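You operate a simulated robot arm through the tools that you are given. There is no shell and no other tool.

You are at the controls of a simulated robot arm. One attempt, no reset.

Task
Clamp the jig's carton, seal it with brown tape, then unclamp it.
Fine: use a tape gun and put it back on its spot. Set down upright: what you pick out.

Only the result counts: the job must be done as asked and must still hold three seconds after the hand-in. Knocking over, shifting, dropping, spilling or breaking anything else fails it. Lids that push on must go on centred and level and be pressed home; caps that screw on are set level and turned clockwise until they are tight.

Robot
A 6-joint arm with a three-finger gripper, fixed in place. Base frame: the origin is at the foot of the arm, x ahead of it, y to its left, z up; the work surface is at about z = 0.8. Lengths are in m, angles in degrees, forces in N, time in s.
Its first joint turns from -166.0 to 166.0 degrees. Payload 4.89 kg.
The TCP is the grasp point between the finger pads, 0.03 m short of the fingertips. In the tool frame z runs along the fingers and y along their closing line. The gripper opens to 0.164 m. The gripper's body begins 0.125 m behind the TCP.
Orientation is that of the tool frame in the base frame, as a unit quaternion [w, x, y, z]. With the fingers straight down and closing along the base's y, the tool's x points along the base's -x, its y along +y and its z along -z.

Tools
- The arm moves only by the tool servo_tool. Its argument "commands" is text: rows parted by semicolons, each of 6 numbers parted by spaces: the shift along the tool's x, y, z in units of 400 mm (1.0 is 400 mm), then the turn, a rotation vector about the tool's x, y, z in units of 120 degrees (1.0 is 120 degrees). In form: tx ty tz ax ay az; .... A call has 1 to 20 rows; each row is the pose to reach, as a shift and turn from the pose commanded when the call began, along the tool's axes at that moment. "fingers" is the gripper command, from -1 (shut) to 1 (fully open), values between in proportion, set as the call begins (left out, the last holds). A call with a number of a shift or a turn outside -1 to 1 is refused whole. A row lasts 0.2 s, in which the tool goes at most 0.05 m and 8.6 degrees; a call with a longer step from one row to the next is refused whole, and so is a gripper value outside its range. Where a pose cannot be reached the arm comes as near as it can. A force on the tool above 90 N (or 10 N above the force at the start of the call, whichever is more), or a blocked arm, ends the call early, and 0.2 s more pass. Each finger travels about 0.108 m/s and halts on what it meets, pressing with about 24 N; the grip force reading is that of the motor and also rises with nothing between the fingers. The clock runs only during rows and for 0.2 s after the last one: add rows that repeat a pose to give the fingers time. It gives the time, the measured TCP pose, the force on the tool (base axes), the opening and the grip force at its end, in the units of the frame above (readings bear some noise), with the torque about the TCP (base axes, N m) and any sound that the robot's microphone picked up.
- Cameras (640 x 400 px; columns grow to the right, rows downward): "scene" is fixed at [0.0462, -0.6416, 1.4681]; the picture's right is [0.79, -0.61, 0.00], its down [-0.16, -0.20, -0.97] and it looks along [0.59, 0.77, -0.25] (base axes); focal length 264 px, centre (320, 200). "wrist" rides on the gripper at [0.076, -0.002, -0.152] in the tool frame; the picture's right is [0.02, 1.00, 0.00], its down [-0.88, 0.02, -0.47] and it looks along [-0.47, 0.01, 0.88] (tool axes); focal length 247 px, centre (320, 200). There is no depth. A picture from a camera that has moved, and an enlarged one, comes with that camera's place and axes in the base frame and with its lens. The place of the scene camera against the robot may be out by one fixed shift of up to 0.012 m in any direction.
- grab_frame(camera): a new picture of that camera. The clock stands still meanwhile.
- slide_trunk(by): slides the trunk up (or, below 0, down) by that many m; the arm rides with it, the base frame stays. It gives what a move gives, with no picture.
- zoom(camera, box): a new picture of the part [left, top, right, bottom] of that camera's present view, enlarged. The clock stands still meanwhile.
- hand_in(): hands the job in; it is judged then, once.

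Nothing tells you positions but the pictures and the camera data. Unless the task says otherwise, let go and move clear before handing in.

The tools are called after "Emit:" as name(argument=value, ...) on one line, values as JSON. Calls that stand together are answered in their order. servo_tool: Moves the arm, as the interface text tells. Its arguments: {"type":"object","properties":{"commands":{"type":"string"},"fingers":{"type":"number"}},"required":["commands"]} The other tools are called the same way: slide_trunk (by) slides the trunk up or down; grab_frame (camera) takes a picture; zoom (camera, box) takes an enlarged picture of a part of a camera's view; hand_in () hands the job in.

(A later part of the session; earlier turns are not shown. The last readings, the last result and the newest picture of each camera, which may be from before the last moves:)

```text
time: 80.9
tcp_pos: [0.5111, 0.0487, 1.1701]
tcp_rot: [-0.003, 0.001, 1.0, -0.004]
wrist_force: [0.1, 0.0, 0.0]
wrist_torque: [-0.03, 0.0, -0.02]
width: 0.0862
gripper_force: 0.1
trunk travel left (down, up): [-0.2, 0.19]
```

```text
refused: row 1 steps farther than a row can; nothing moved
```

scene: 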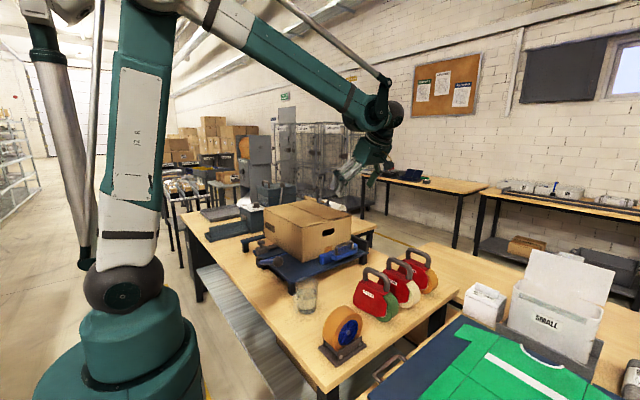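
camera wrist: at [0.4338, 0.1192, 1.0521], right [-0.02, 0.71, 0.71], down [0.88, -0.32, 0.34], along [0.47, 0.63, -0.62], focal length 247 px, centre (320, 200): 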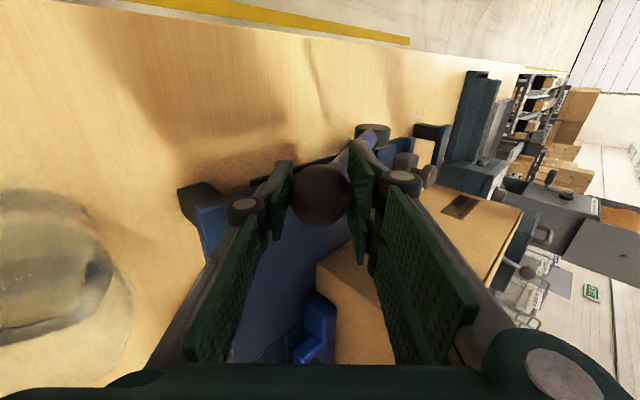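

Emit:
servo_tool(commands="0.02 0.08 -0.06 0 0 0; 0.04 0.18 -0.08 0 0 0; 0.06 0.3 -0.08 0 0 0; 0.08 0.4 -0.08 0 0 0; 0.1 0.5 -0.08 0 0 0; 0.12 0.6 -0.08 0 0 0; 0.12 0.7 -0.08 0 0 0; 0.12 0.8 -0.08 0 0 0; 0.12 0.9 -0.08 0 0 0; 0.12 1.0 -0.08 0 0 0; 0.12 1.0 -0.08 0 0 0", fingers=-0.8)

Emit:
servo_tool(commands="0 0.06 0 0 -0.06 0; 0 0.12 0 0 -0.12 0; 0 0.18 0 0 -0.18 0; 0 0.24 0 0 -0.24 0; 0 0.3 0 0 -0.3 0; 0 0.36 0 0 -0.36 0; 0 0.38 0 0 -0.42 0; 0 0.38 0 0 -0.42 0")

Emit:
grab_frame(camera="wrist")

```text
time: 83.3
tcp_pos: [0.4637, 0.4497, 1.1964]
tcp_rot: [-0.003, 0.001, 1.0, -0.003]
wrist_force: [0.8, 1.0, 0.9]
wrist_torque: [-0.11, 0.04, 0.03]
width: 0.0165
gripper_force: 0.0
trunk travel left (down, up): [-0.2, 0.19]
```

```text
time: 85.1
tcp_pos: [0.4635, 0.6001, 1.1987]
tcp_rot: [0.425, 0.0, 0.905, -0.004]
wrist_force: [0.4, 0.4, 0.4]
wrist_torque: [0.0, -0.07, -0.07]
width: 0.0163
gripper_force: 0.0
trunk travel left (down, up): [-0.2, 0.19]
```

```text
taken
camera wrist: at [0.2967, 0.5992, 1.2364], right [-0.01, 1.0, -0.02], down [0.2, 0.03, 0.98], along [0.98, 0.01, -0.2], focal length 247 px, centre (320, 200)
```

wrist: 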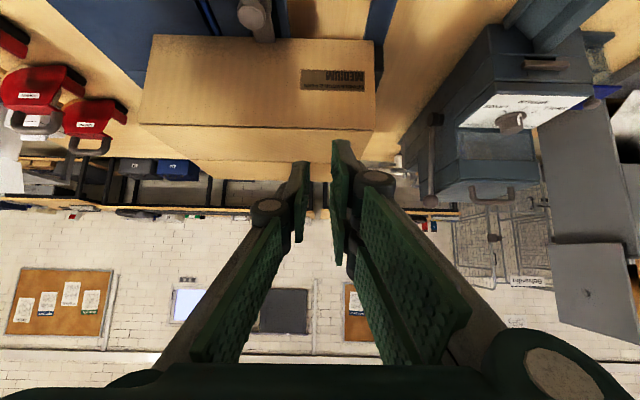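

Emit:
servo_tool(commands="0.077 0 0.064 0 0 0; 0.154 0 0.128 0 0 0; 0.231 0 0.192 0 0 0; 0.308 0 0.256 0 0 0; 0.385 0 0.32 0 0 0; 0.462 0 0.384 0 0 0; 0.462 0 0.384 0 0 0")

Emit:
grab_frame(camera="wrist")

Emit:
zoom(camera="wrist", box=[0, 0, 290, 180])

```text
time: 86.7
tcp_pos: [0.4639, 0.6007, 0.9577]
tcp_rot: [0.424, -0.001, 0.906, -0.004]
wrist_force: [-0.3, 0.3, -0.2]
wrist_torque: [-0.1, -0.07, -0.09]
width: 0.0164
gripper_force: 0.0
trunk travel left (down, up): [-0.2, 0.19]
```

```text
taken
camera wrist: at [0.2974, 0.5993, 0.9952], right [-0.01, 1.0, -0.02], down [0.2, 0.03, 0.98], along [0.98, 0.01, -0.2], focal length 247 px, centre (320, 200)
```

wrist: 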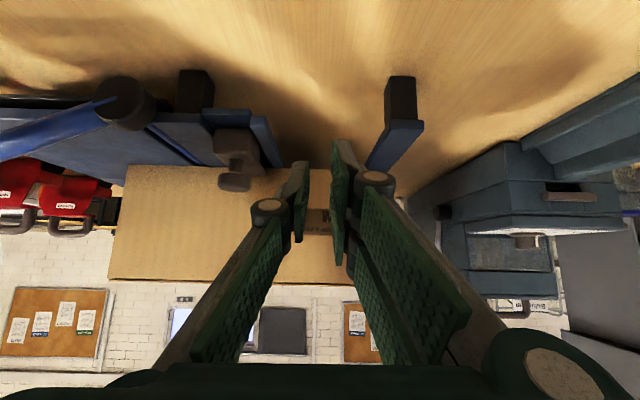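

```text
2.21 times, centred on (145, 90) of wrist
camera zoom: at [0.2974, 0.5993, 0.9952], right [-0.01, 1.0, -0.02], down [0.2, 0.03, 0.98], along [0.98, 0.01, -0.2], focal length 545 px, centre (706, 443)
```

zoom: 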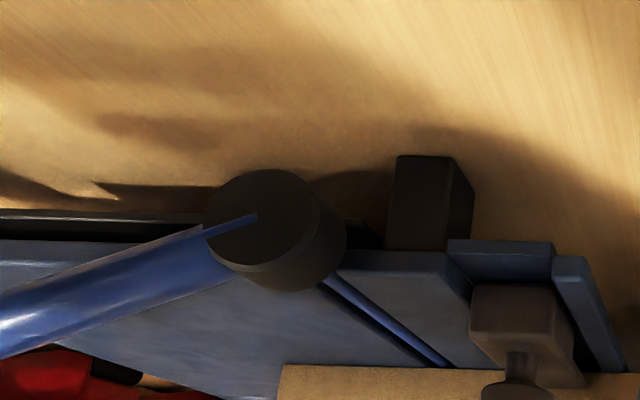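

This close view shows a plain hub-and-rod lever on the shaft, with the jaw and slide both in. I'll check for gaps at the jaw and at the two fences from above, since the lever may only free up when the carton is fully registered.

Emit:
servo_tool(commands="-0.077 0 -0.064 0 0 0; -0.154 0 -0.128 0 0 0; -0.231 0 -0.192 0 0 0; -0.308 0 -0.256 0 0 0; -0.385 0 -0.32 0 0 0; -0.462 0 -0.384 0 0 0; -0.54 0 -0.448 0 0 0; -0.54 0 -0.448 0 0.06 0; -0.54 0 -0.448 0 0.12 0; -0.54 0 -0.448 0 0.18 0; -0.54 0 -0.448 0 0.24 0; -0.54 0 -0.448 0 0.3 0; -0.54 0 -0.448 0 0.36 0; -0.54 0 -0.448 0 0.42 0; -0.54 0 -0.448 0 0.42 0")

Emit:
servo_tool(commands="-0.08 -0.08 0 0 0 0; -0.16 -0.16 0 0 0 0; -0.24 -0.24 0 0 0 0; -0.32 -0.32 0 0 0 0; -0.4 -0.4 0 0 0 0; -0.48 -0.48 0 0 0 0; -0.56 -0.56 0 0 0 0; -0.64 -0.64 0 0 0 0; -0.72 -0.72 0 0 0 0; -0.8 -0.8 0 0 0 0; -0.88 -0.83 0 0 0 0; -0.96 -0.83 0 0 0 0; -0.96 -0.83 0 0 0 0", fingers=0.9)

Emit:
grab_frame(camera="wrist")

```text
time: 87.8
tcp_pos: [0.5088, 0.6827, 1.0846]
tcp_rot: [0.423, 0.008, 0.906, -0.008]
wrist_force: [0.5, 0.5, -0.6]
wrist_torque: [0.02, 0.03, 0.03]
width: 0.0163
gripper_force: 0.1
trunk travel left (down, up): [-0.2, 0.19]
stopped in row 5: the arm was blocked; the commanded pose is now the measured one
```

```text
time: 90.6
tcp_pos: [0.748, 0.3481, 1.3838]
tcp_rot: [0.424, 0.007, 0.906, -0.007]
wrist_force: [-0.8, -0.8, -0.4]
wrist_torque: [0.04, 0.04, 0.0]
width: 0.1557
gripper_force: 0.0
trunk travel left (down, up): [-0.2, 0.19]
```

```text
taken
camera wrist: at [0.5818, 0.3493, 1.4222], right [0.01, 1.0, -0.02], down [0.2, 0.02, 0.98], along [0.98, -0.01, -0.2], focal length 247 px, centre (320, 200)
```

wrist: 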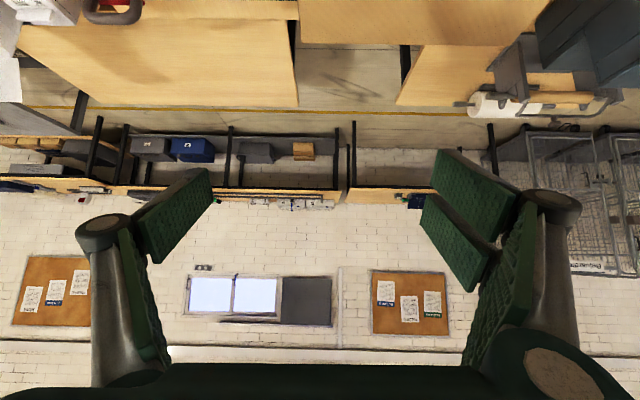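

The arm was blocked on the way up and the second move ran in a tilted frame. I'll check that nothing was disturbed.

Emit:
grab_frame(camera="scene")

Emit:
zoom(camera="scene", box=[180, 160, 400, 300])

Emit:
servo_tool(commands="0 0 0 0 0.06 0; 0 0 0 0 0.12 0; 0 0 0 0 0.18 0; 0 0 0 0 0.24 0; 0 0 0 0 0.3 0; 0 0 0 0 0.36 0; 0 0 0 0 0.418 0; 0 0 0 0 0.418 0")

Emit:
grab_frame(camera="wrist")

```text
taken
```

scene: 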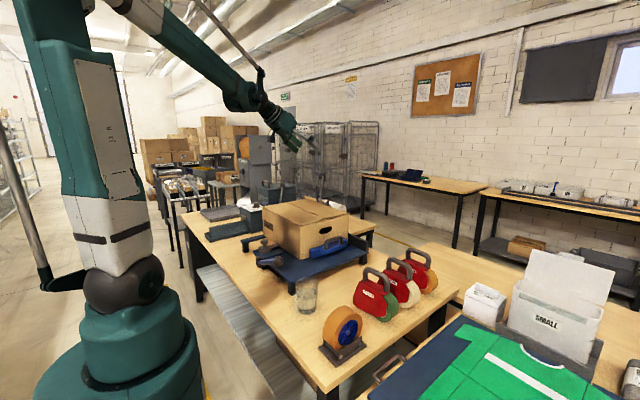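

```text
2.86 times, centred on (290, 230) of scene
camera zoom: at [0.0462, -0.6416, 1.4681], right [0.79, -0.61, 0.0], down [-0.16, -0.2, -0.97], along [0.59, 0.77, -0.25], focal length 756 px, centre (406, 114)
```

zoom: 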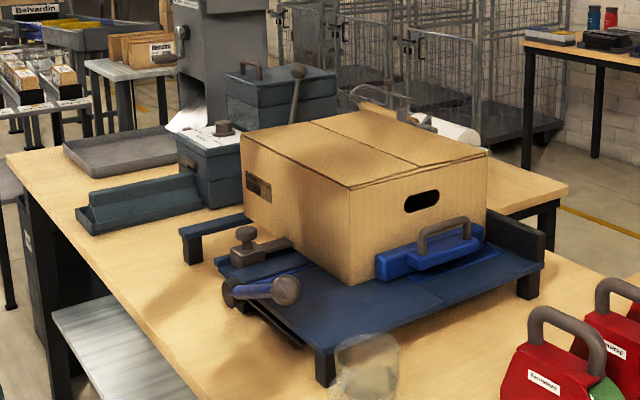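

```text
time: 92.4
tcp_pos: [0.7472, 0.3463, 1.3821]
tcp_rot: [-0.002, 0.009, 1.0, -0.003]
wrist_force: [1.3, -0.1, -1.0]
wrist_torque: [-0.08, 0.17, -0.01]
width: 0.1558
gripper_force: 0.0
trunk travel left (down, up): [-0.2, 0.19]
```

```text
taken
camera wrist: at [0.6709, 0.3479, 1.5348], right [0.0, 1.0, -0.01], down [0.88, 0.01, 0.47], along [0.47, -0.01, -0.88], focal length 247 px, centre (320, 200)
```

wrist: 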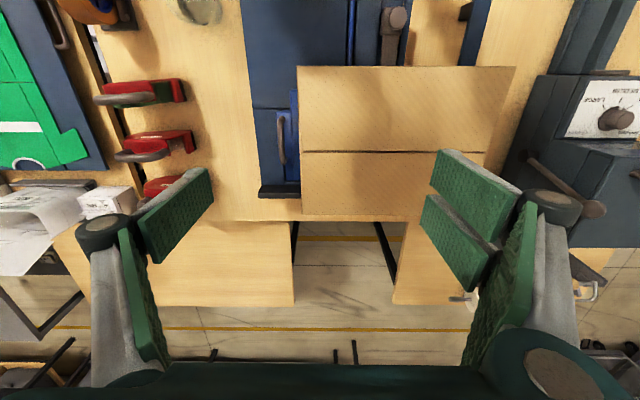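

Nothing else looks disturbed. I'll zoom on the jaw contact and the carton edges.

Emit:
zoom(camera="wrist", box=[240, 50, 340, 220])

Emit:
zoom(camera="wrist", box=[340, 0, 540, 120])

Emit:
zoom(camera="scene", box=[320, 225, 390, 275])

```text
2.35 times, centred on (290, 135) of wrist
camera zoom: at [0.6709, 0.3479, 1.5348], right [0.0, 1.0, -0.01], down [0.88, 0.01, 0.47], along [0.47, -0.01, -0.88], focal length 581 px, centre (391, 353)
```

zoom: 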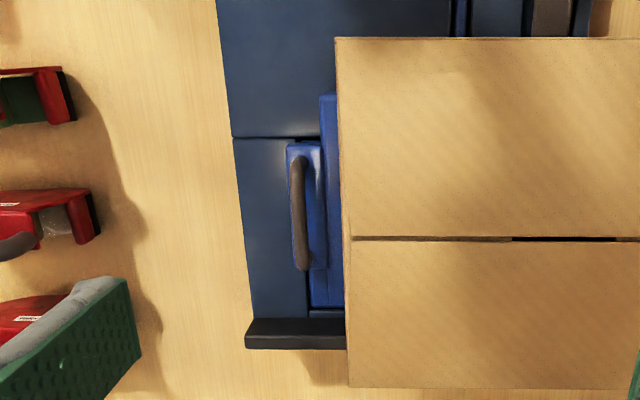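

```text
3.20 times, centred on (440, 60) of wrist
camera zoom: at [0.6709, 0.3479, 1.5348], right [0.0, 1.0, -0.01], down [0.88, 0.01, 0.47], along [0.47, -0.01, -0.88], focal length 790 px, centre (-64, 648)
```

zoom: 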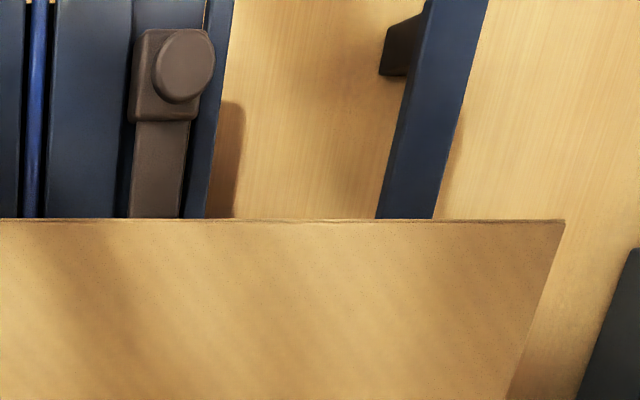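

```text
8.00 times, centred on (355, 250) of scene
camera zoom: at [0.0462, -0.6416, 1.4681], right [0.79, -0.61, 0.0], down [-0.16, -0.2, -0.97], along [0.59, 0.77, -0.25], focal length 2116 px, centre (40, -200)
```

zoom: 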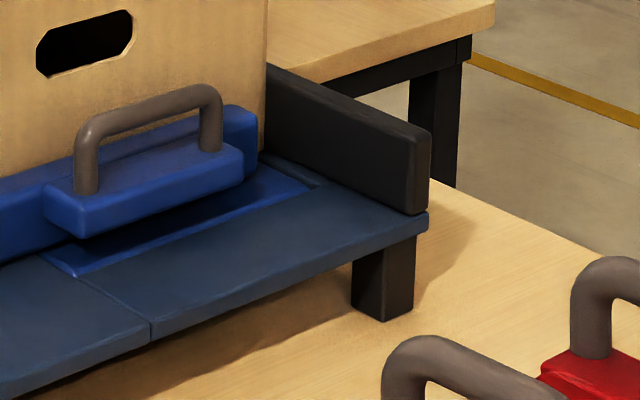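

The carton sits against the far fence with the jaw touching it. Next I'll check whether the jaw is already held, as with a ratchet, by gripping the handle again and pulling back lightly.

Emit:
servo_tool(commands="-0.07 -0.08 0 0 0 -0.008; -0.14 -0.16 0 0 0 -0.008; -0.195 -0.2345 0.03 0 0 -0.008; -0.195 -0.2345 0.14 0 0 -0.008; -0.195 -0.2345 0.26 0 0 -0.008; -0.195 -0.2345 0.38 0 0 -0.008; -0.195 -0.2345 0.5 0 0 -0.008; -0.195 -0.2345 0.62 0 0 -0.008; -0.195 -0.2345 0.74 0 0 -0.008; -0.195 -0.2345 0.85 0 0 -0.008; -0.195 -0.2345 0.85 0 0 -0.008", fingers=-0.6)

Emit:
zoom(camera="wrist", box=[220, 20, 420, 260])

```text
time: 94.8
tcp_pos: [0.8228, 0.2487, 1.0449]
tcp_rot: [-0.001, 0.001, 1.0, -0.003]
wrist_force: [0.8, -0.2, -0.3]
wrist_torque: [0.0, 0.09, 0.03]
width: 0.0327
gripper_force: 0.0
trunk travel left (down, up): [-0.2, 0.19]
```

```text
1.67 times, centred on (320, 140) of wrist
camera zoom: at [0.7464, 0.2481, 1.1962], right [-0.02, 1.0, -0.01], down [0.88, 0.02, 0.47], along [0.47, 0.0, -0.88], focal length 412 px, centre (320, 300)
```

zoom: 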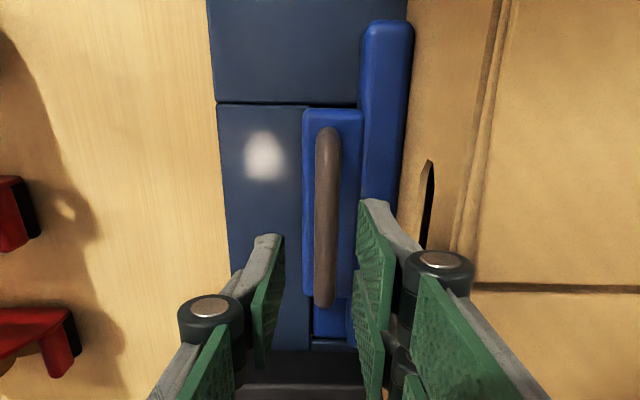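

Emit:
servo_tool(commands="0 0.008 0.1 0 0 0; 0 0.008 0.2 0 0 0; 0 0.008 0.23 0 0 0; 0 0.008 0.23 0 0 0")

Emit:
servo_tool(commands="0 0 0 0 0 0; 0 0 0 0 0 0; 0 0 0 0 0 0", fingers=-1)

Emit:
servo_tool(commands="0 -0.005 0 0 0 0; 0 -0.0125 0 0 0 0; 0 -0.0125 0 0 0 0")

```text
time: 95.8
tcp_pos: [0.8219, 0.2514, 0.954]
tcp_rot: [-0.001, 0.001, 1.0, -0.003]
wrist_force: [0.9, -0.1, -0.9]
wrist_torque: [-0.01, 0.09, -0.02]
width: 0.0326
gripper_force: 0.1
trunk travel left (down, up): [-0.2, 0.19]
```

```text
time: 96.6
tcp_pos: [0.8226, 0.2514, 0.9531]
tcp_rot: [-0.001, 0.002, 1.0, -0.003]
wrist_force: [-4.0, -0.6, -1.6]
wrist_torque: [0.01, -0.04, 0.45]
width: 0.0134
gripper_force: 45.1
trunk travel left (down, up): [-0.2, 0.19]
```

```text
time: 97.4
tcp_pos: [0.8212, 0.245, 0.9548]
tcp_rot: [0.0, 0.002, 1.0, -0.003]
wrist_force: [-0.3, 6.5, 16.8]
wrist_torque: [0.09, 0.5, 0.48]
width: 0.0133
gripper_force: 44.8
trunk travel left (down, up): [-0.2, 0.19]
```

The jaw pulls back freely, so it isn't latched. I'll push it home again, then test the lever properly with a rigid push from underneath.

Emit:
servo_tool(commands="0 0.006 0 0 0 0; 0 0.0125 0 0 0 0; 0 0.0188 0 0 0 0; 0 0.0188 0 0 0 0")

Emit:
servo_tool(commands="0 0.005 0 0 0 0; 0 0.005 0 0 0 0")

```text
time: 98.4
tcp_pos: [0.8221, 0.2519, 0.9533]
tcp_rot: [0.0, 0.002, 1.0, -0.003]
wrist_force: [14.8, -18.6, 35.0]
wrist_torque: [-0.04, -0.15, 0.6]
width: 0.0133
gripper_force: 45.2
trunk travel left (down, up): [-0.2, 0.19]
```

```text
time: 99.0
tcp_pos: [0.8226, 0.2526, 0.9539]
tcp_rot: [0.0, 0.002, 1.0, -0.003]
wrist_force: [23.3, -47.7, 30.5]
wrist_torque: [-0.13, -0.28, 0.72]
width: 0.0133
gripper_force: 45.0
trunk travel left (down, up): [-0.2, 0.19]
```

Emit:
servo_tool(commands="0 0 0 0 0 0; 0 0 0 0 0 0; 0 0 -0.12 0 0 0; 0 0 -0.24 0 0 0; 0 0 -0.36 0 0 0; 0 0 -0.48 0 0 0; 0 0 -0.6 0 0 0; 0 0 -0.72 0 0 0", fingers=-0.6)

Emit:
servo_tool(commands="0.06 -0.04 0 0 0 -0.06; 0.12 -0.08 0 0 0 -0.12; 0.18 -0.12 0 0 0 -0.18; 0.24 -0.16 0 0 0 -0.24; 0.3 -0.2 0 0 0 -0.3; 0.36 -0.24 0 0 0 -0.36; 0.42 -0.28 0 0 0 -0.42; 0.48 -0.32 0 0 0 -0.48; 0.54 -0.36 0 0 0 -0.54; 0.6 -0.4 0 0 0 -0.6; 0.66 -0.44 0 0 0 -0.66; 0.72 -0.48 0 0 0 -0.72; 0.776 -0.5 0 0 0 -0.75; 0.776 -0.5 0 0 0 -0.75", fingers=-1)

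Emit:
servo_tool(commands="0 0 0 0 -0.06 0; 0 0 0 0 -0.12 0; 0 0 0 0 -0.18 0; 0 0 0 0 -0.24 0; 0 0 0 0 -0.3 0; 0 0 0 0 -0.36 0; 0 0 0 0 -0.417 0; 0 0 0 0 -0.417 0")

Emit:
grab_frame(camera="wrist")

```text
time: 100.8
tcp_pos: [0.8209, 0.2585, 1.2436]
tcp_rot: [-0.001, 0.002, 1.0, -0.003]
wrist_force: [0.8, 0.3, -0.1]
wrist_torque: [-0.04, 0.12, -0.01]
width: 0.0332
gripper_force: 0.0
trunk travel left (down, up): [-0.2, 0.19]
```

```text
time: 103.8
tcp_pos: [0.5085, 0.0584, 1.2427]
tcp_rot: [-0.003, -0.707, 0.707, -0.001]
wrist_force: [-0.7, -0.2, 0.7]
wrist_torque: [0.04, -0.12, 0.0]
width: 0.0
gripper_force: 23.7
trunk travel left (down, up): [-0.2, 0.19]
```

```text
time: 105.6
tcp_pos: [0.5117, 0.0587, 1.2421]
tcp_rot: [0.297, -0.641, 0.643, 0.297]
wrist_force: [0.5, 0.2, -0.6]
wrist_torque: [0.07, 0.02, 0.05]
width: 0.0
gripper_force: 23.7
trunk travel left (down, up): [-0.2, 0.19]
```

```text
taken
camera wrist: at [0.5122, -0.107, 1.2815], right [-1.0, -0.01, -0.02], down [-0.02, 0.21, 0.98], along [-0.01, 0.98, -0.21], focal length 247 px, centre (320, 200)
```

wrist: 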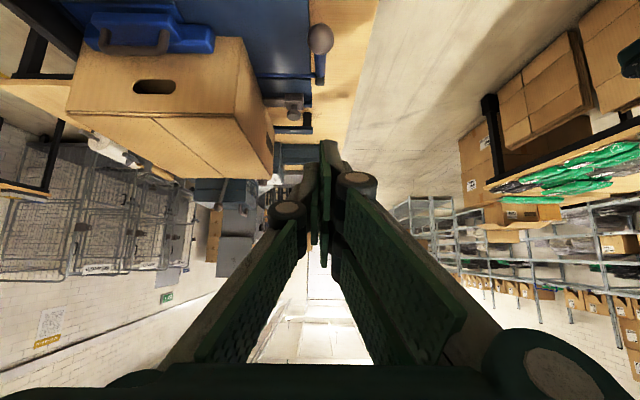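

The camera side would come near the glass in this pose, so I'll spin the tool 180° about its own axis to keep the camera above.

Emit:
servo_tool(commands="0 0 0 0 0 0.07; 0 0 0 0 0 0.14; 0 0 0 0 0 0.21; 0 0 0 0 0 0.28; 0 0 0 0 0 0.35; 0 0 0 0 0 0.42; 0 0 0 0 0 0.49; 0 0 0 0 0 0.56; 0 0 0 0 0 0.63; 0 0 0 0 0 0.7; 0 0 0 0 0 0.77; 0 0 0 0 0 0.84; 0 0 0 0 0 0.91; 0 0 0 0 0 0.98; 0 0 0 0 0 1.0; 0 0 0 0 0 1.0")

Emit:
servo_tool(commands="0 0 0 0 0 0.07; 0 0 0 0 0 0.14; 0 0 0 0 0 0.21; 0 0 0 0 0 0.28; 0 0 0 0 0 0.35; 0 0 0 0 0 0.42; 0 0 0 0 0 0.49; 0 0 0 0 0 0.5; 0 0 0 0 0 0.5")

Emit:
grab_frame(camera="wrist")

Emit:
grab_frame(camera="scene")

```text
time: 109.0
tcp_pos: [0.5123, 0.0587, 1.2415]
tcp_rot: [-0.108, 0.237, 0.876, 0.406]
wrist_force: [-0.5, -0.3, 0.5]
wrist_torque: [-0.01, 0.0, -0.02]
width: 0.0001
gripper_force: 24.3
trunk travel left (down, up): [-0.2, 0.19]
```

```text
time: 111.0
tcp_pos: [0.5108, 0.059, 1.2415]
tcp_rot: [-0.296, 0.644, 0.64, 0.297]
wrist_force: [0.5, 0.4, 0.3]
wrist_torque: [-0.05, -0.03, 0.01]
width: 0.0
gripper_force: 24.0
trunk travel left (down, up): [-0.2, 0.19]
```

```text
taken
camera wrist: at [0.5089, -0.0081, 1.398], right [1.0, 0.01, 0.01], down [0.01, -0.93, -0.36], along [0.01, 0.36, -0.93], focal length 247 px, centre (320, 200)
```

wrist: 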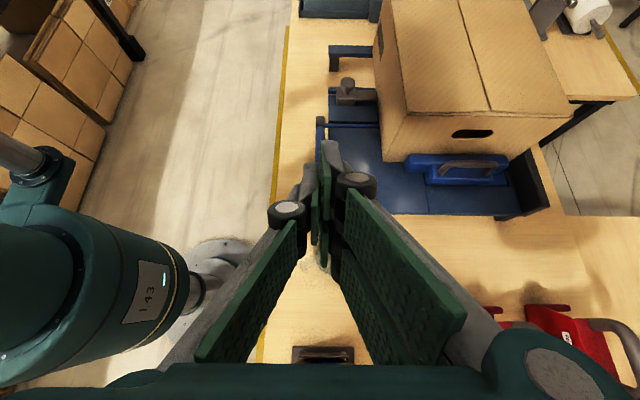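

```text
taken
```

scene: 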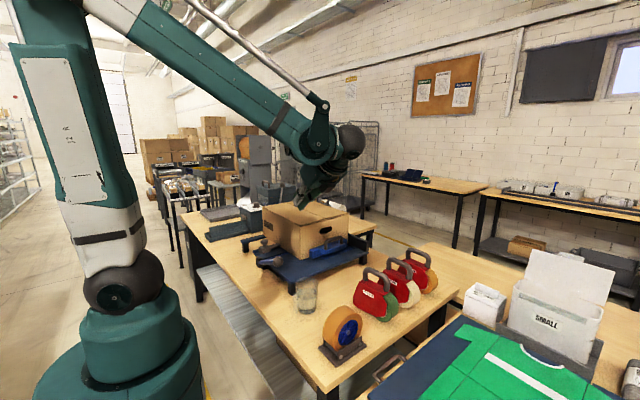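

Now I'll slide the closed fingers in under the ball.

Emit:
servo_tool(commands="-0.068 0 0.08 0 0 0; -0.136 0 0.16 0 0 0; -0.204 0 0.24 0 0 0; -0.272 0 0.32 0 0 0; -0.34 0 0.4 0 0 0; -0.406 0 0.476 0 0 0; -0.406 0 0.476 0 0 0")

Emit:
grab_frame(camera="wrist")

Emit:
zoom(camera="scene", box=[220, 190, 380, 310])

```text
time: 112.6
tcp_pos: [0.5084, 0.0977, 0.9913]
tcp_rot: [-0.296, 0.643, 0.641, 0.297]
wrist_force: [-0.1, -0.4, 0.7]
wrist_torque: [0.04, 0.04, 0.09]
width: 0.0
gripper_force: 23.8
trunk travel left (down, up): [-0.2, 0.19]
```

```text
taken
camera wrist: at [0.5077, 0.0308, 1.1481], right [1.0, 0.01, 0.01], down [0.02, -0.93, -0.36], along [0.01, 0.36, -0.93], focal length 247 px, centre (320, 200)
```

wrist: 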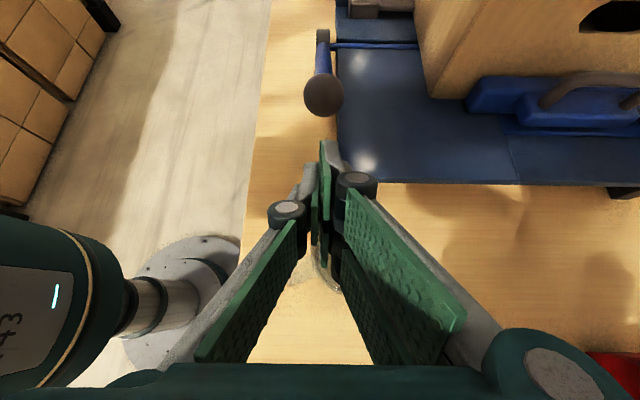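

```text
3.33 times, centred on (300, 250) of scene
camera zoom: at [0.0462, -0.6416, 1.4681], right [0.79, -0.61, 0.0], down [-0.16, -0.2, -0.97], along [0.59, 0.77, -0.25], focal length 882 px, centre (387, 33)
```

zoom: 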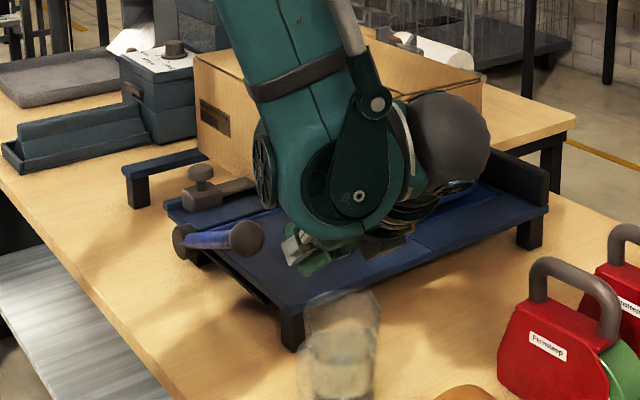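

The glass is at about (0.537, 0.075) with its top near z=0.94, and the fingers will pass roughly 2 cm above it. I'll advance under the ball.

Emit:
servo_tool(commands="0 0.004 0.075 0 0 0; 0 0.004 0.15 0 0 0; 0 0.004 0.225 0 0 0; 0 0.004 0.3 0 0 0; 0 0.004 0.3 0 0 0")

Emit:
grab_frame(camera="wrist")

Emit:
zoom(camera="scene", box=[240, 220, 340, 300])

```text
time: 113.7
tcp_pos: [0.5306, 0.1827, 0.9521]
tcp_rot: [-0.294, 0.646, 0.639, 0.296]
wrist_force: [0.2, -65.5, 24.9]
wrist_torque: [0.26, 0.24, 0.59]
width: 0.0002
gripper_force: 24.2
out of reach, approached as far as the arm can: row 2, 3, 4, 5
trunk travel left (down, up): [-0.2, 0.19]
stopped in row 5: the force on the tool passed its limit at 109 N (the readings are from after the stop); the commanded pose is now the measured one
```

```text
taken
camera wrist: at [0.5274, 0.117, 1.1091], right [1.0, 0.01, 0.01], down [0.01, -0.93, -0.36], along [0.01, 0.36, -0.93], focal length 247 px, centre (320, 200)
```

wrist: 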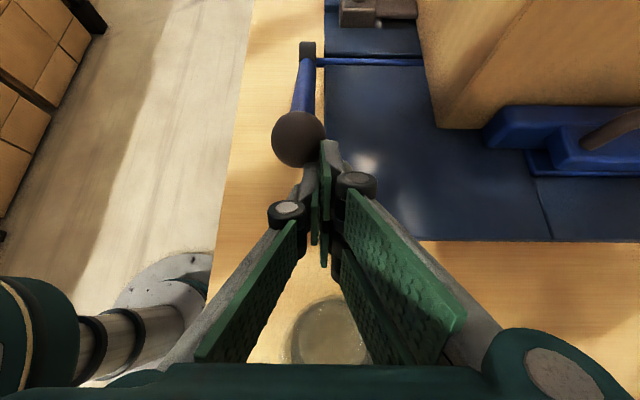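

```text
5.00 times, centred on (290, 260) of scene
camera zoom: at [0.0462, -0.6416, 1.4681], right [0.79, -0.61, 0.0], down [-0.16, -0.2, -0.97], along [0.59, 0.77, -0.25], focal length 1322 px, centre (470, -100)
```

zoom: 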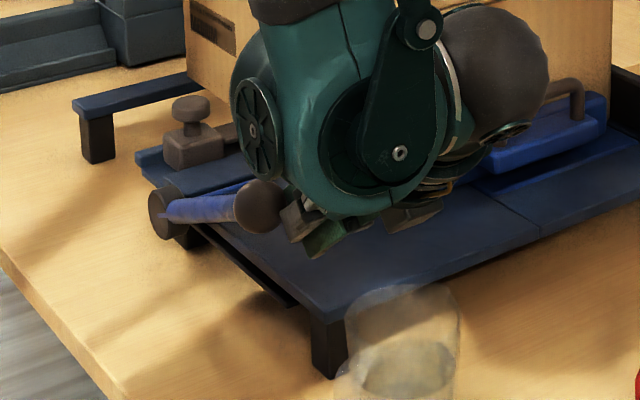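

That tilted pose is out of reach. I'll retreat up and back, clear of the ball and glass.

Emit:
servo_tool(commands="0 0 -0.06 0 0 0; 0.02 0 -0.14 0 0 0; 0.06 0 -0.24 0 0 0; 0.12 0 -0.34 0 0 0; 0.2 0 -0.42 0 0 0; 0.28 0 -0.5 0 0 0; 0.28 0 -0.5 0 0 0")

Emit:
zoom(camera="scene", box=[240, 220, 400, 320])

```text
time: 115.3
tcp_pos: [0.5284, 0.1082, 1.1669]
tcp_rot: [-0.295, 0.645, 0.64, 0.295]
wrist_force: [-0.7, 1.4, 0.0]
wrist_torque: [-0.04, -0.05, -0.05]
width: 0.0
gripper_force: 24.1
trunk travel left (down, up): [-0.2, 0.19]
```

```text
4.00 times, centred on (320, 270) of scene
camera zoom: at [0.0462, -0.6416, 1.4681], right [0.79, -0.61, 0.0], down [-0.16, -0.2, -0.97], along [0.59, 0.77, -0.25], focal length 1058 px, centre (320, -80)
```

zoom: 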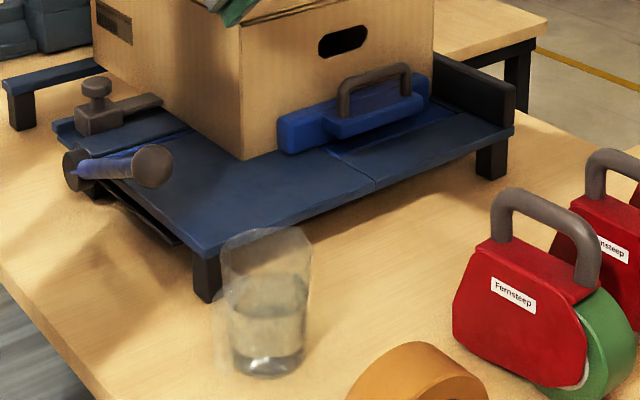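

Everything is intact. One case is untested: pressing the lever down now that both jaw and slide are home, so I'll straighten the tool and try that.

Emit:
servo_tool(commands="0 0 0 0 -0.06 0; 0 0 0 0 -0.12 0; 0 0 0 0 -0.18 0; 0 0 0 0 -0.24 0; 0 0 0 0 -0.3 0; 0 0 0 0 -0.36 0; 0 0 0 0 -0.417 0; 0 0 0 0 -0.417 0")

```text
time: 117.1
tcp_pos: [0.5288, 0.108, 1.1672]
tcp_rot: [0.004, 0.709, 0.705, -0.006]
wrist_force: [0.5, -0.3, 0.9]
wrist_torque: [-0.01, -0.01, 0.01]
width: 0.0001
gripper_force: 23.8
trunk travel left (down, up): [-0.2, 0.19]
```

Emit:
servo_tool(commands="0.1 -0.02 0.05 0 0 0; 0.2 -0.042 0.12 0 0 0; 0.2925 -0.042 0.2 0 0 0; 0.2925 -0.042 0.3 0 0 0; 0.2925 -0.042 0.38 0 0 0; 0.2925 -0.042 0.41 0 0 0; 0.2925 -0.042 0.41 0 0 0")

Emit:
servo_tool(commands="0 0 0.01 0 0 0; 0 0 0.02 0 0 0; 0 0 0.03 0 0 0; 0 0 0.03 0 0 0")

Emit:
zoom(camera="scene", box=[232, 230, 328, 290])

```text
time: 118.7
tcp_pos: [0.5143, 0.223, 1.0012]
tcp_rot: [0.005, 0.709, 0.705, -0.007]
wrist_force: [0.1, -0.6, -0.9]
wrist_torque: [0.02, 0.03, 0.02]
width: 0.0001
gripper_force: 24.3
trunk travel left (down, up): [-0.2, 0.19]
```

```text
time: 119.7
tcp_pos: [0.5129, 0.2216, 0.9914]
tcp_rot: [0.004, 0.709, 0.705, -0.005]
wrist_force: [16.6, 2.3, 73.5]
wrist_torque: [0.64, -0.44, 0.0]
width: 0.006
gripper_force: 44.5
trunk travel left (down, up): [-0.2, 0.19]
```

```text
6.67 times, centred on (280, 260) of scene
camera zoom: at [0.0462, -0.6416, 1.4681], right [0.79, -0.61, 0.0], down [-0.16, -0.2, -0.97], along [0.59, 0.77, -0.25], focal length 1763 px, centre (587, -200)
```

zoom: 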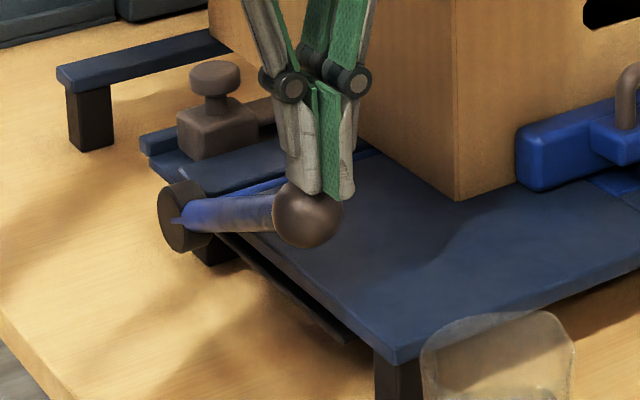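

The lever only gives a couple of millimetres and springs back, so it's held by some lock. I'll grasp the ball across x once more and probe pulling it outward along its rod.

Emit:
servo_tool(commands="0 0 -0.05 0 0 0; 0 0 -0.1 0 0 0; 0 0 -0.1 0 0 0; 0 0 -0.1 0 0 0", fingers=-0.1)

Emit:
servo_tool(commands="0.012 0 0.08 0 0 0; 0.012 0 0.16 0 0 0; 0.012 0 0.22 0 0 0; 0.012 0 0.22 0 0 0")

Emit:
servo_tool(commands="0 0 0 0 0 0; 0 0 0 0 0 0; 0 0 0 0 0 0", fingers=-1)

Emit:
servo_tool(commands="-0.008 0 -0.003 0 0 0; -0.014 0 -0.006 0 0 0; -0.014 0 -0.006 0 0 0")

```text
time: 120.7
tcp_pos: [0.5135, 0.2237, 1.0284]
tcp_rot: [0.003, 0.709, 0.705, -0.007]
wrist_force: [-0.6, -0.9, 0.7]
wrist_torque: [0.04, -0.05, 0.02]
width: 0.0738
gripper_force: 0.0
trunk travel left (down, up): [-0.2, 0.19]
```

```text
time: 121.7
tcp_pos: [0.5128, 0.2263, 0.9411]
tcp_rot: [0.004, 0.709, 0.705, -0.007]
wrist_force: [0.6, 0.4, -0.5]
wrist_torque: [-0.02, 0.06, -0.01]
width: 0.0737
gripper_force: 0.1
trunk travel left (down, up): [-0.2, 0.19]
```

```text
time: 122.5
tcp_pos: [0.5131, 0.2263, 0.9412]
tcp_rot: [0.004, 0.709, 0.705, -0.006]
wrist_force: [16.7, -2.3, 2.2]
wrist_torque: [-0.02, -0.05, -0.15]
width: 0.0418
gripper_force: 45.3
trunk travel left (down, up): [-0.2, 0.19]
```

```text
time: 123.3
tcp_pos: [0.5121, 0.223, 0.944]
tcp_rot: [0.004, 0.709, 0.706, -0.006]
wrist_force: [9.2, 35.0, -14.6]
wrist_torque: [0.02, 0.06, 0.06]
width: 0.0415
gripper_force: 44.6
trunk travel left (down, up): [-0.2, 0.19]
```

Emit:
servo_tool(commands="0.014 0 0.006 0 0 0; 0.017 0 -0.004 0 0 0; 0.02 0 -0.014 0 0 0; 0.023 0 -0.022 0 0 0; 0.023 0 -0.022 0 0 0")

Emit:
zoom(camera="scene", box=[232, 230, 328, 290])

```text
time: 124.5
tcp_pos: [0.5128, 0.2314, 0.9521]
tcp_rot: [0.003, 0.708, 0.706, -0.006]
wrist_force: [2.1, -9.2, -40.2]
wrist_torque: [-0.05, 0.01, 0.03]
width: 0.0419
gripper_force: 45.5
trunk travel left (down, up): [-0.2, 0.19]
```

```text
6.67 times, centred on (280, 260) of scene
camera zoom: at [0.0462, -0.6416, 1.4681], right [0.79, -0.61, 0.0], down [-0.16, -0.2, -0.97], along [0.59, 0.77, -0.25], focal length 1763 px, centre (587, -200)
```

zoom: 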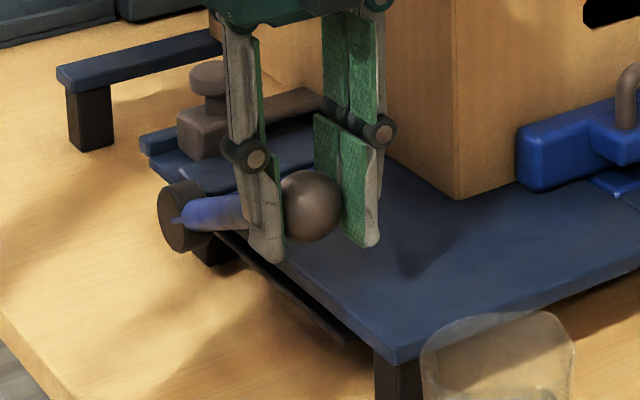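

Emit:
servo_tool(commands="0 0 0 0 0 0; 0 0 0 0 0 0; 0 0 0 0 0 0; 0 0 0 0 0 0; 0 0 0 0 0 0; 0 0 0 0 0 0; 0 0 0 0 0 0; 0 0 0 0 0 0; 0 0 0 0 0 0; 0 0 0 0 0 0; 0 0 0 0 0 0; 0 0 0 0 0 0; 0 0 0 0 0 0; 0 0 0 0 0 0; 0 0 0 0 0 0")

Emit:
zoom(camera="scene", box=[232, 230, 328, 290])

```text
time: 127.7
tcp_pos: [0.5132, 0.2313, 0.9537]
tcp_rot: [0.003, 0.708, 0.706, -0.006]
wrist_force: [-6.3, 3.2, -27.5]
wrist_torque: [0.03, 0.15, 0.0]
width: 0.0418
gripper_force: 45.3
trunk travel left (down, up): [-0.2, 0.19]
```

```text
6.67 times, centred on (280, 260) of scene
camera zoom: at [0.0462, -0.6416, 1.4681], right [0.79, -0.61, 0.0], down [-0.16, -0.2, -0.97], along [0.59, 0.77, -0.25], focal length 1763 px, centre (587, -200)
```

zoom: 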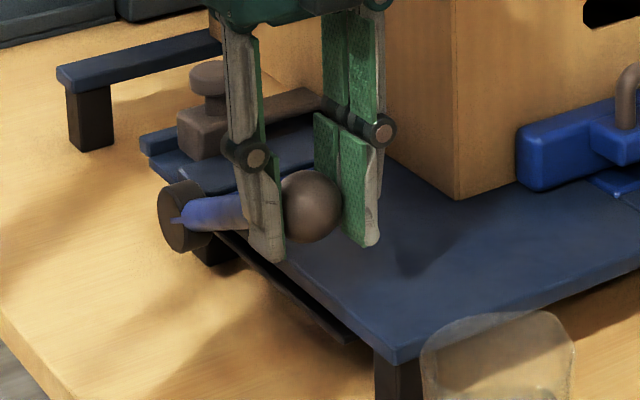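

Emit:
servo_tool(commands="0 0 0.02 0 0 0; 0 0 0.02 0 0 0; 0 0 0.02 0 0 0", fingers=-0.1)

Emit:
servo_tool(commands="0 0 -0.1 0 0 0; 0 0 -0.2 0 0 0; 0 0 -0.3 0 0 0; 0 0 -0.4 0 0 0; 0 0 -0.5 0 0 0; 0 0 -0.6 0 0 0; 0.1 0 -0.6 0 0 0; 0.2 0 -0.6 0 0 0; 0.3 0 -0.6 0 0 0; 0.3 0 -0.6 0 0 0")

Emit:
zoom(camera="scene", box=[252, 250, 304, 285])

Emit:
zoom(camera="scene", box=[250, 235, 290, 262])

Emit:
grab_frame(camera="wrist")

```text
time: 128.5
tcp_pos: [0.5133, 0.2308, 0.9461]
tcp_rot: [0.003, 0.708, 0.706, -0.006]
wrist_force: [0.9, -0.4, 0.1]
wrist_torque: [0.01, 0.0, 0.0]
width: 0.074
gripper_force: 0.1
trunk travel left (down, up): [-0.2, 0.19]
```

```text
time: 130.7
tcp_pos: [0.5145, 0.3548, 1.1824]
tcp_rot: [0.003, 0.709, 0.706, -0.006]
wrist_force: [0.6, 0.1, 0.0]
wrist_torque: [-0.12, 0.11, -0.02]
width: 0.0739
gripper_force: 0.1
trunk travel left (down, up): [-0.2, 0.19]
```

```text
11.43 times, centred on (278, 268) of scene
camera zoom: at [0.0462, -0.6416, 1.4681], right [0.79, -0.61, 0.0], down [-0.16, -0.2, -0.97], along [0.59, 0.77, -0.25], focal length 3022 px, centre (800, -571)
```

zoom: 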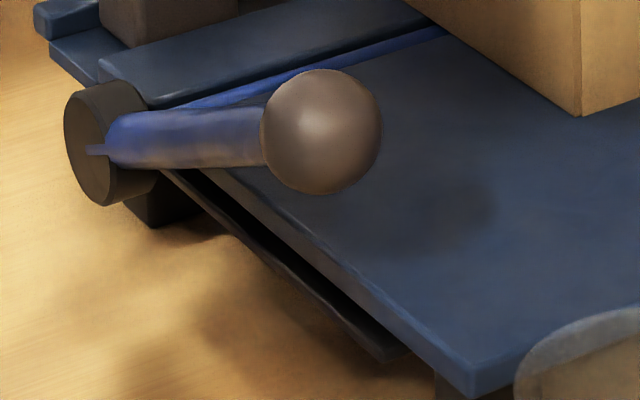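

```text
14.81 times, centred on (270, 248) of scene
camera zoom: at [0.0462, -0.6416, 1.4681], right [0.79, -0.61, 0.0], down [-0.16, -0.2, -0.97], along [0.59, 0.77, -0.25], focal length 3918 px, centre (1061, -518)
```

zoom: 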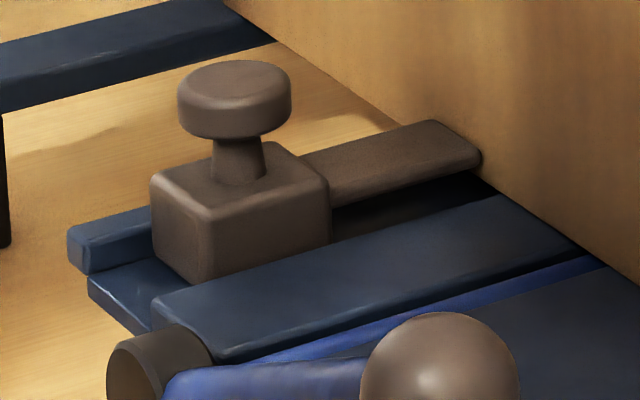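

```text
taken
camera wrist: at [0.5137, 0.4332, 1.3335], right [1.0, 0.02, 0.0], down [0.02, -0.87, 0.48], along [0.01, -0.48, -0.87], focal length 247 px, centre (320, 200)
```

wrist: 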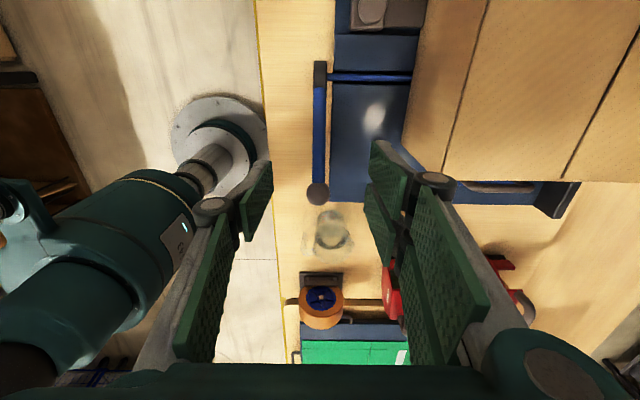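

I'll try the lever in another state, with the jaw backed off, in case it only frees when the jaw is open. Going back to the jaw handle.

Emit:
servo_tool(commands="0 0.05 -0.05 0 0 -0.06; -0.02 0.1 -0.05 0 0 -0.12; -0.04 0.16 -0.05 0 0 -0.18; -0.06 0.22 -0.05 0 0 -0.24; -0.08 0.28 -0.05 0 0 -0.3; -0.1 0.34 -0.05 0 0 -0.36; -0.12 0.4 -0.05 0 0 -0.42; -0.14 0.46 -0.05 0 0 -0.48; -0.16 0.52 -0.05 0 0 -0.54; -0.18 0.58 -0.05 0 0 -0.6; -0.2 0.64 -0.05 0 0 -0.66; -0.22 0.7 -0.05 0 0 -0.72; -0.255 0.77 -0.05 0 0 -0.752; -0.255 0.77 -0.05 0 0 -0.752", fingers=-0.6)

```text
time: 133.7
tcp_pos: [0.8223, 0.2524, 1.2041]
tcp_rot: [-0.001, 0.0, 1.0, -0.007]
wrist_force: [-0.6, 0.4, -0.9]
wrist_torque: [-0.02, 0.11, 0.02]
width: 0.0327
gripper_force: 0.0
trunk travel left (down, up): [-0.2, 0.19]
```

Emit:
servo_tool(commands="0 0 0.1 -0.0067 0 0; 0 0 0.22 -0.0067 0 0; 0 0 0.34 -0.0067 0 0; 0 0 0.46 -0.0067 0 0; 0 0 0.56 -0.0067 0 0; 0 0 0.627 -0.0067 0 0; 0 0 0.627 -0.0067 0 0")

Emit:
servo_tool(commands="0 0 0 0 0 0; 0 0 0 0 0 0; 0 0 0 0 0 0", fingers=-1)

Emit:
servo_tool(commands="0 -0.025 0 0 0 0; 0 -0.05 0 0 0 0; 0 -0.075 0 0 0 0; 0 -0.1 0 0 0 0; 0 -0.125 0 0 0 0; 0 -0.15 0 0 0 0; 0 -0.17 0 0 0 0; 0 -0.19 0 0 0 0; 0 -0.19 0 0 0 0")

Emit:
zoom(camera="scene", box=[240, 180, 400, 290])

```text
time: 135.3
tcp_pos: [0.8196, 0.2485, 0.9514]
tcp_rot: [-0.002, 0.0, 1.0, 0.001]
wrist_force: [-0.1, 0.0, 0.0]
wrist_torque: [0.01, 0.1, 0.0]
width: 0.0328
gripper_force: 0.1
trunk travel left (down, up): [-0.2, 0.19]
```

```text
time: 136.1
tcp_pos: [0.8205, 0.2474, 0.9515]
tcp_rot: [-0.002, 0.0, 1.0, 0.0]
wrist_force: [-6.3, 2.6, -7.7]
wrist_torque: [0.0, -0.07, -0.2]
width: 0.013
gripper_force: 44.6
trunk travel left (down, up): [-0.2, 0.19]
```

```text
time: 138.1
tcp_pos: [0.8201, 0.1749, 0.9518]
tcp_rot: [-0.002, -0.001, 1.0, 0.0]
wrist_force: [-21.7, 43.5, -28.2]
wrist_torque: [-0.11, -0.24, -0.49]
width: 0.0135
gripper_force: 44.8
trunk travel left (down, up): [-0.2, 0.19]
```

```text
3.64 times, centred on (320, 235) of scene
camera zoom: at [0.0462, -0.6416, 1.4681], right [0.79, -0.61, 0.0], down [-0.16, -0.2, -0.97], along [0.59, 0.77, -0.25], focal length 962 px, centre (320, 73)
```

zoom: 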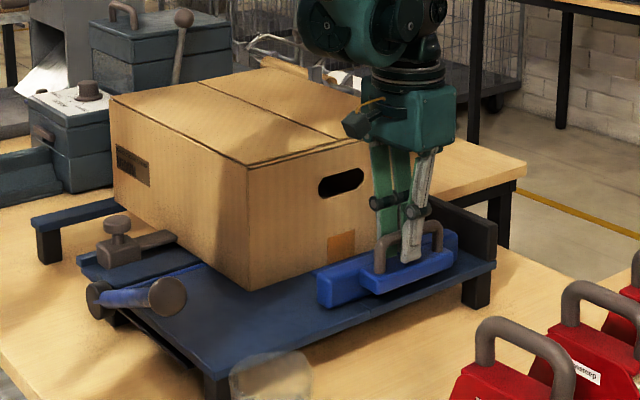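

The jaw is back at its outer stop. I'll release it and test the lever in this state.

Emit:
servo_tool(commands="0 0.01 0 0 0 0; 0 0.01 0 0 0 0; 0 0.01 -0.1 0 0 0; 0 0.01 -0.22 0 0 0; 0 0.01 -0.34 0 0 0; 0 0.01 -0.46 0 0 0; 0 0.01 -0.58 0 0 0; 0 0.01 -0.58 0 0 0", fingers=-0.6)

Emit:
servo_tool(commands="0.06 0 0 0 0 0.06; 0.12 0.02 0 0 0 0.12; 0.18 0.03 0 0 0 0.18; 0.24 0.04 0 0 0 0.24; 0.3 0.05 0 0 0 0.3; 0.36 0.06 0 0 0 0.36; 0.42 0.07 0 0 0 0.42; 0.48 0.08 0 0 0 0.48; 0.54 0.09 0 0 0 0.54; 0.6 0.1 0 0 0 0.6; 0.66 0.11 0 0 0 0.66; 0.72 0.12 0 0 0 0.72; 0.7685 0.122 0 0 0 0.75; 0.7685 0.122 0 0 0 0.75", fingers=-0.1)

```text
time: 139.9
tcp_pos: [0.8235, 0.1733, 1.1858]
tcp_rot: [-0.001, 0.0, 1.0, 0.0]
wrist_force: [-0.9, -0.2, 0.3]
wrist_torque: [-0.01, -0.05, -0.01]
width: 0.0328
gripper_force: 0.1
trunk travel left (down, up): [-0.2, 0.19]
```

```text
time: 142.9
tcp_pos: [0.5132, 0.2243, 1.1853]
tcp_rot: [-0.002, 0.707, 0.707, 0.0]
wrist_force: [-0.5, 0.6, 1.4]
wrist_torque: [0.03, -0.09, 0.03]
width: 0.0736
gripper_force: 0.0
trunk travel left (down, up): [-0.2, 0.19]
```

Emit:
servo_tool(commands="0.008 0 0.1 0 0 0; 0.008 0 0.2 0 0 0; 0.008 0 0.32 0 0 0; 0.008 0 0.44 0 0 0; 0.008 0 0.54 0 0 0; 0.008 0 0.6 0 0 0; 0.008 0 0.6 0 0 0")

Emit:
servo_tool(commands="0 0 0 0 0 0; 0 0 0 0 0 0; 0 0 0 0 0 0", fingers=-1)

Emit:
servo_tool(commands="0.005 0 -0.01 0 0 0; 0.009 0 -0.02 0 0 0; 0.013 0 -0.03 0 0 0; 0.013 0 -0.03 0 0 0")

```text
time: 144.5
tcp_pos: [0.5144, 0.2268, 0.9458]
tcp_rot: [-0.002, 0.707, 0.707, -0.001]
wrist_force: [1.2, 0.0, 0.3]
wrist_torque: [-0.04, 0.1, -0.01]
width: 0.0737
gripper_force: 0.1
trunk travel left (down, up): [-0.2, 0.19]
```

```text
time: 145.3
tcp_pos: [0.5127, 0.2258, 0.9474]
tcp_rot: [-0.002, 0.707, 0.707, -0.001]
wrist_force: [-19.2, 1.4, -6.9]
wrist_torque: [-0.67, 0.14, 0.12]
width: 0.0418
gripper_force: 45.4
trunk travel left (down, up): [-0.2, 0.19]
```

```text
time: 146.3
tcp_pos: [0.5125, 0.2324, 0.959]
tcp_rot: [-0.002, 0.707, 0.707, -0.001]
wrist_force: [-18.3, 5.2, -11.1]
wrist_torque: [-0.71, -0.01, 0.03]
width: 0.0416
gripper_force: 44.6
trunk travel left (down, up): [-0.2, 0.19]
```

Emit:
zoom(camera="scene", box=[232, 230, 328, 290])

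Emit:
servo_tool(commands="0.005 0 -0.01 0 0 0; 0.01 0 -0.02 0 0 0; 0.015 0 -0.03 0 0 0; 0.02 0 -0.04 0 0 0; 0.02 0 -0.04 0 0 0")

Emit:
zoom(camera="scene", box=[232, 230, 328, 290])

```text
6.67 times, centred on (280, 260) of scene
camera zoom: at [0.0462, -0.6416, 1.4681], right [0.79, -0.61, 0.0], down [-0.16, -0.2, -0.97], along [0.59, 0.77, -0.25], focal length 1763 px, centre (587, -200)
```

zoom: 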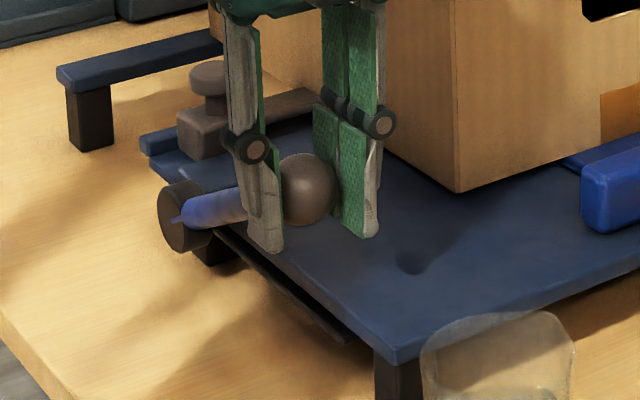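

```text
time: 147.5
tcp_pos: [0.5139, 0.2409, 0.9748]
tcp_rot: [-0.002, 0.707, 0.707, -0.001]
wrist_force: [-22.7, -2.2, -8.3]
wrist_torque: [-0.97, 0.06, 0.08]
width: 0.0422
gripper_force: 44.8
trunk travel left (down, up): [-0.2, 0.19]
```

```text
6.67 times, centred on (280, 260) of scene
camera zoom: at [0.0462, -0.6416, 1.4681], right [0.79, -0.61, 0.0], down [-0.16, -0.2, -0.97], along [0.59, 0.77, -0.25], focal length 1763 px, centre (587, -200)
```

zoom: 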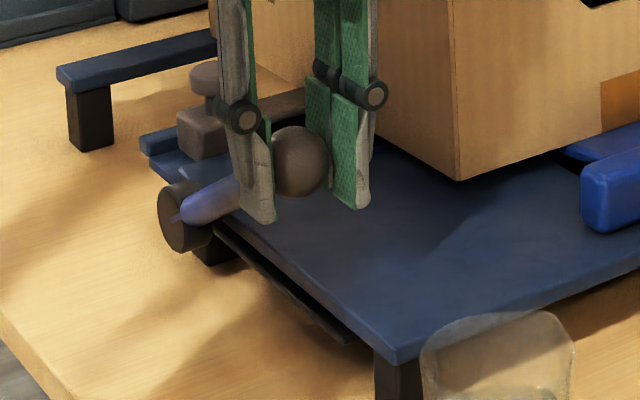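

The lever lifts or ejects the carton, which is why it was blocked while the jaw was closed. It is not the clamp, so I'll lower it back to its rest.

Emit:
servo_tool(commands="-0.005 0 0.01 0 0 0; -0.01 0 0.02 0 0 0; -0.015 0 0.03 0 0 0; -0.02 0 0.04 0 0 0; -0.024 0 0.05 0 0 0; -0.029 0 0.06 0 0 0; -0.033 0 0.07 0 0 0; -0.033 0 0.07 0 0 0")

Emit:
zoom(camera="scene", box=[232, 230, 328, 290])

```text
time: 149.3
tcp_pos: [0.5128, 0.2279, 0.9458]
tcp_rot: [-0.001, 0.707, 0.707, -0.001]
wrist_force: [-26.5, -9.1, 17.9]
wrist_torque: [0.14, 0.14, 0.08]
width: 0.0419
gripper_force: 44.9
trunk travel left (down, up): [-0.2, 0.19]
```

```text
6.67 times, centred on (280, 260) of scene
camera zoom: at [0.0462, -0.6416, 1.4681], right [0.79, -0.61, 0.0], down [-0.16, -0.2, -0.97], along [0.59, 0.77, -0.25], focal length 1763 px, centre (587, -200)
```

zoom: 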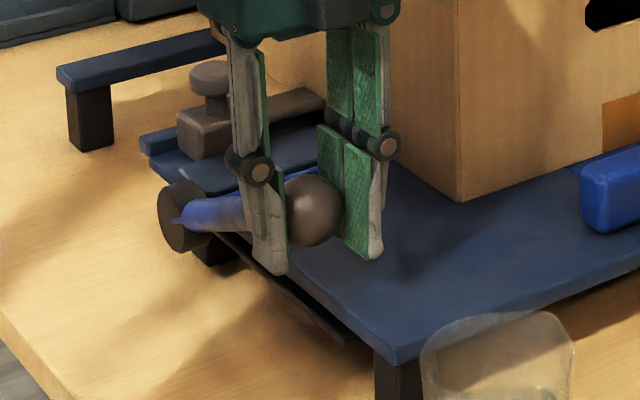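

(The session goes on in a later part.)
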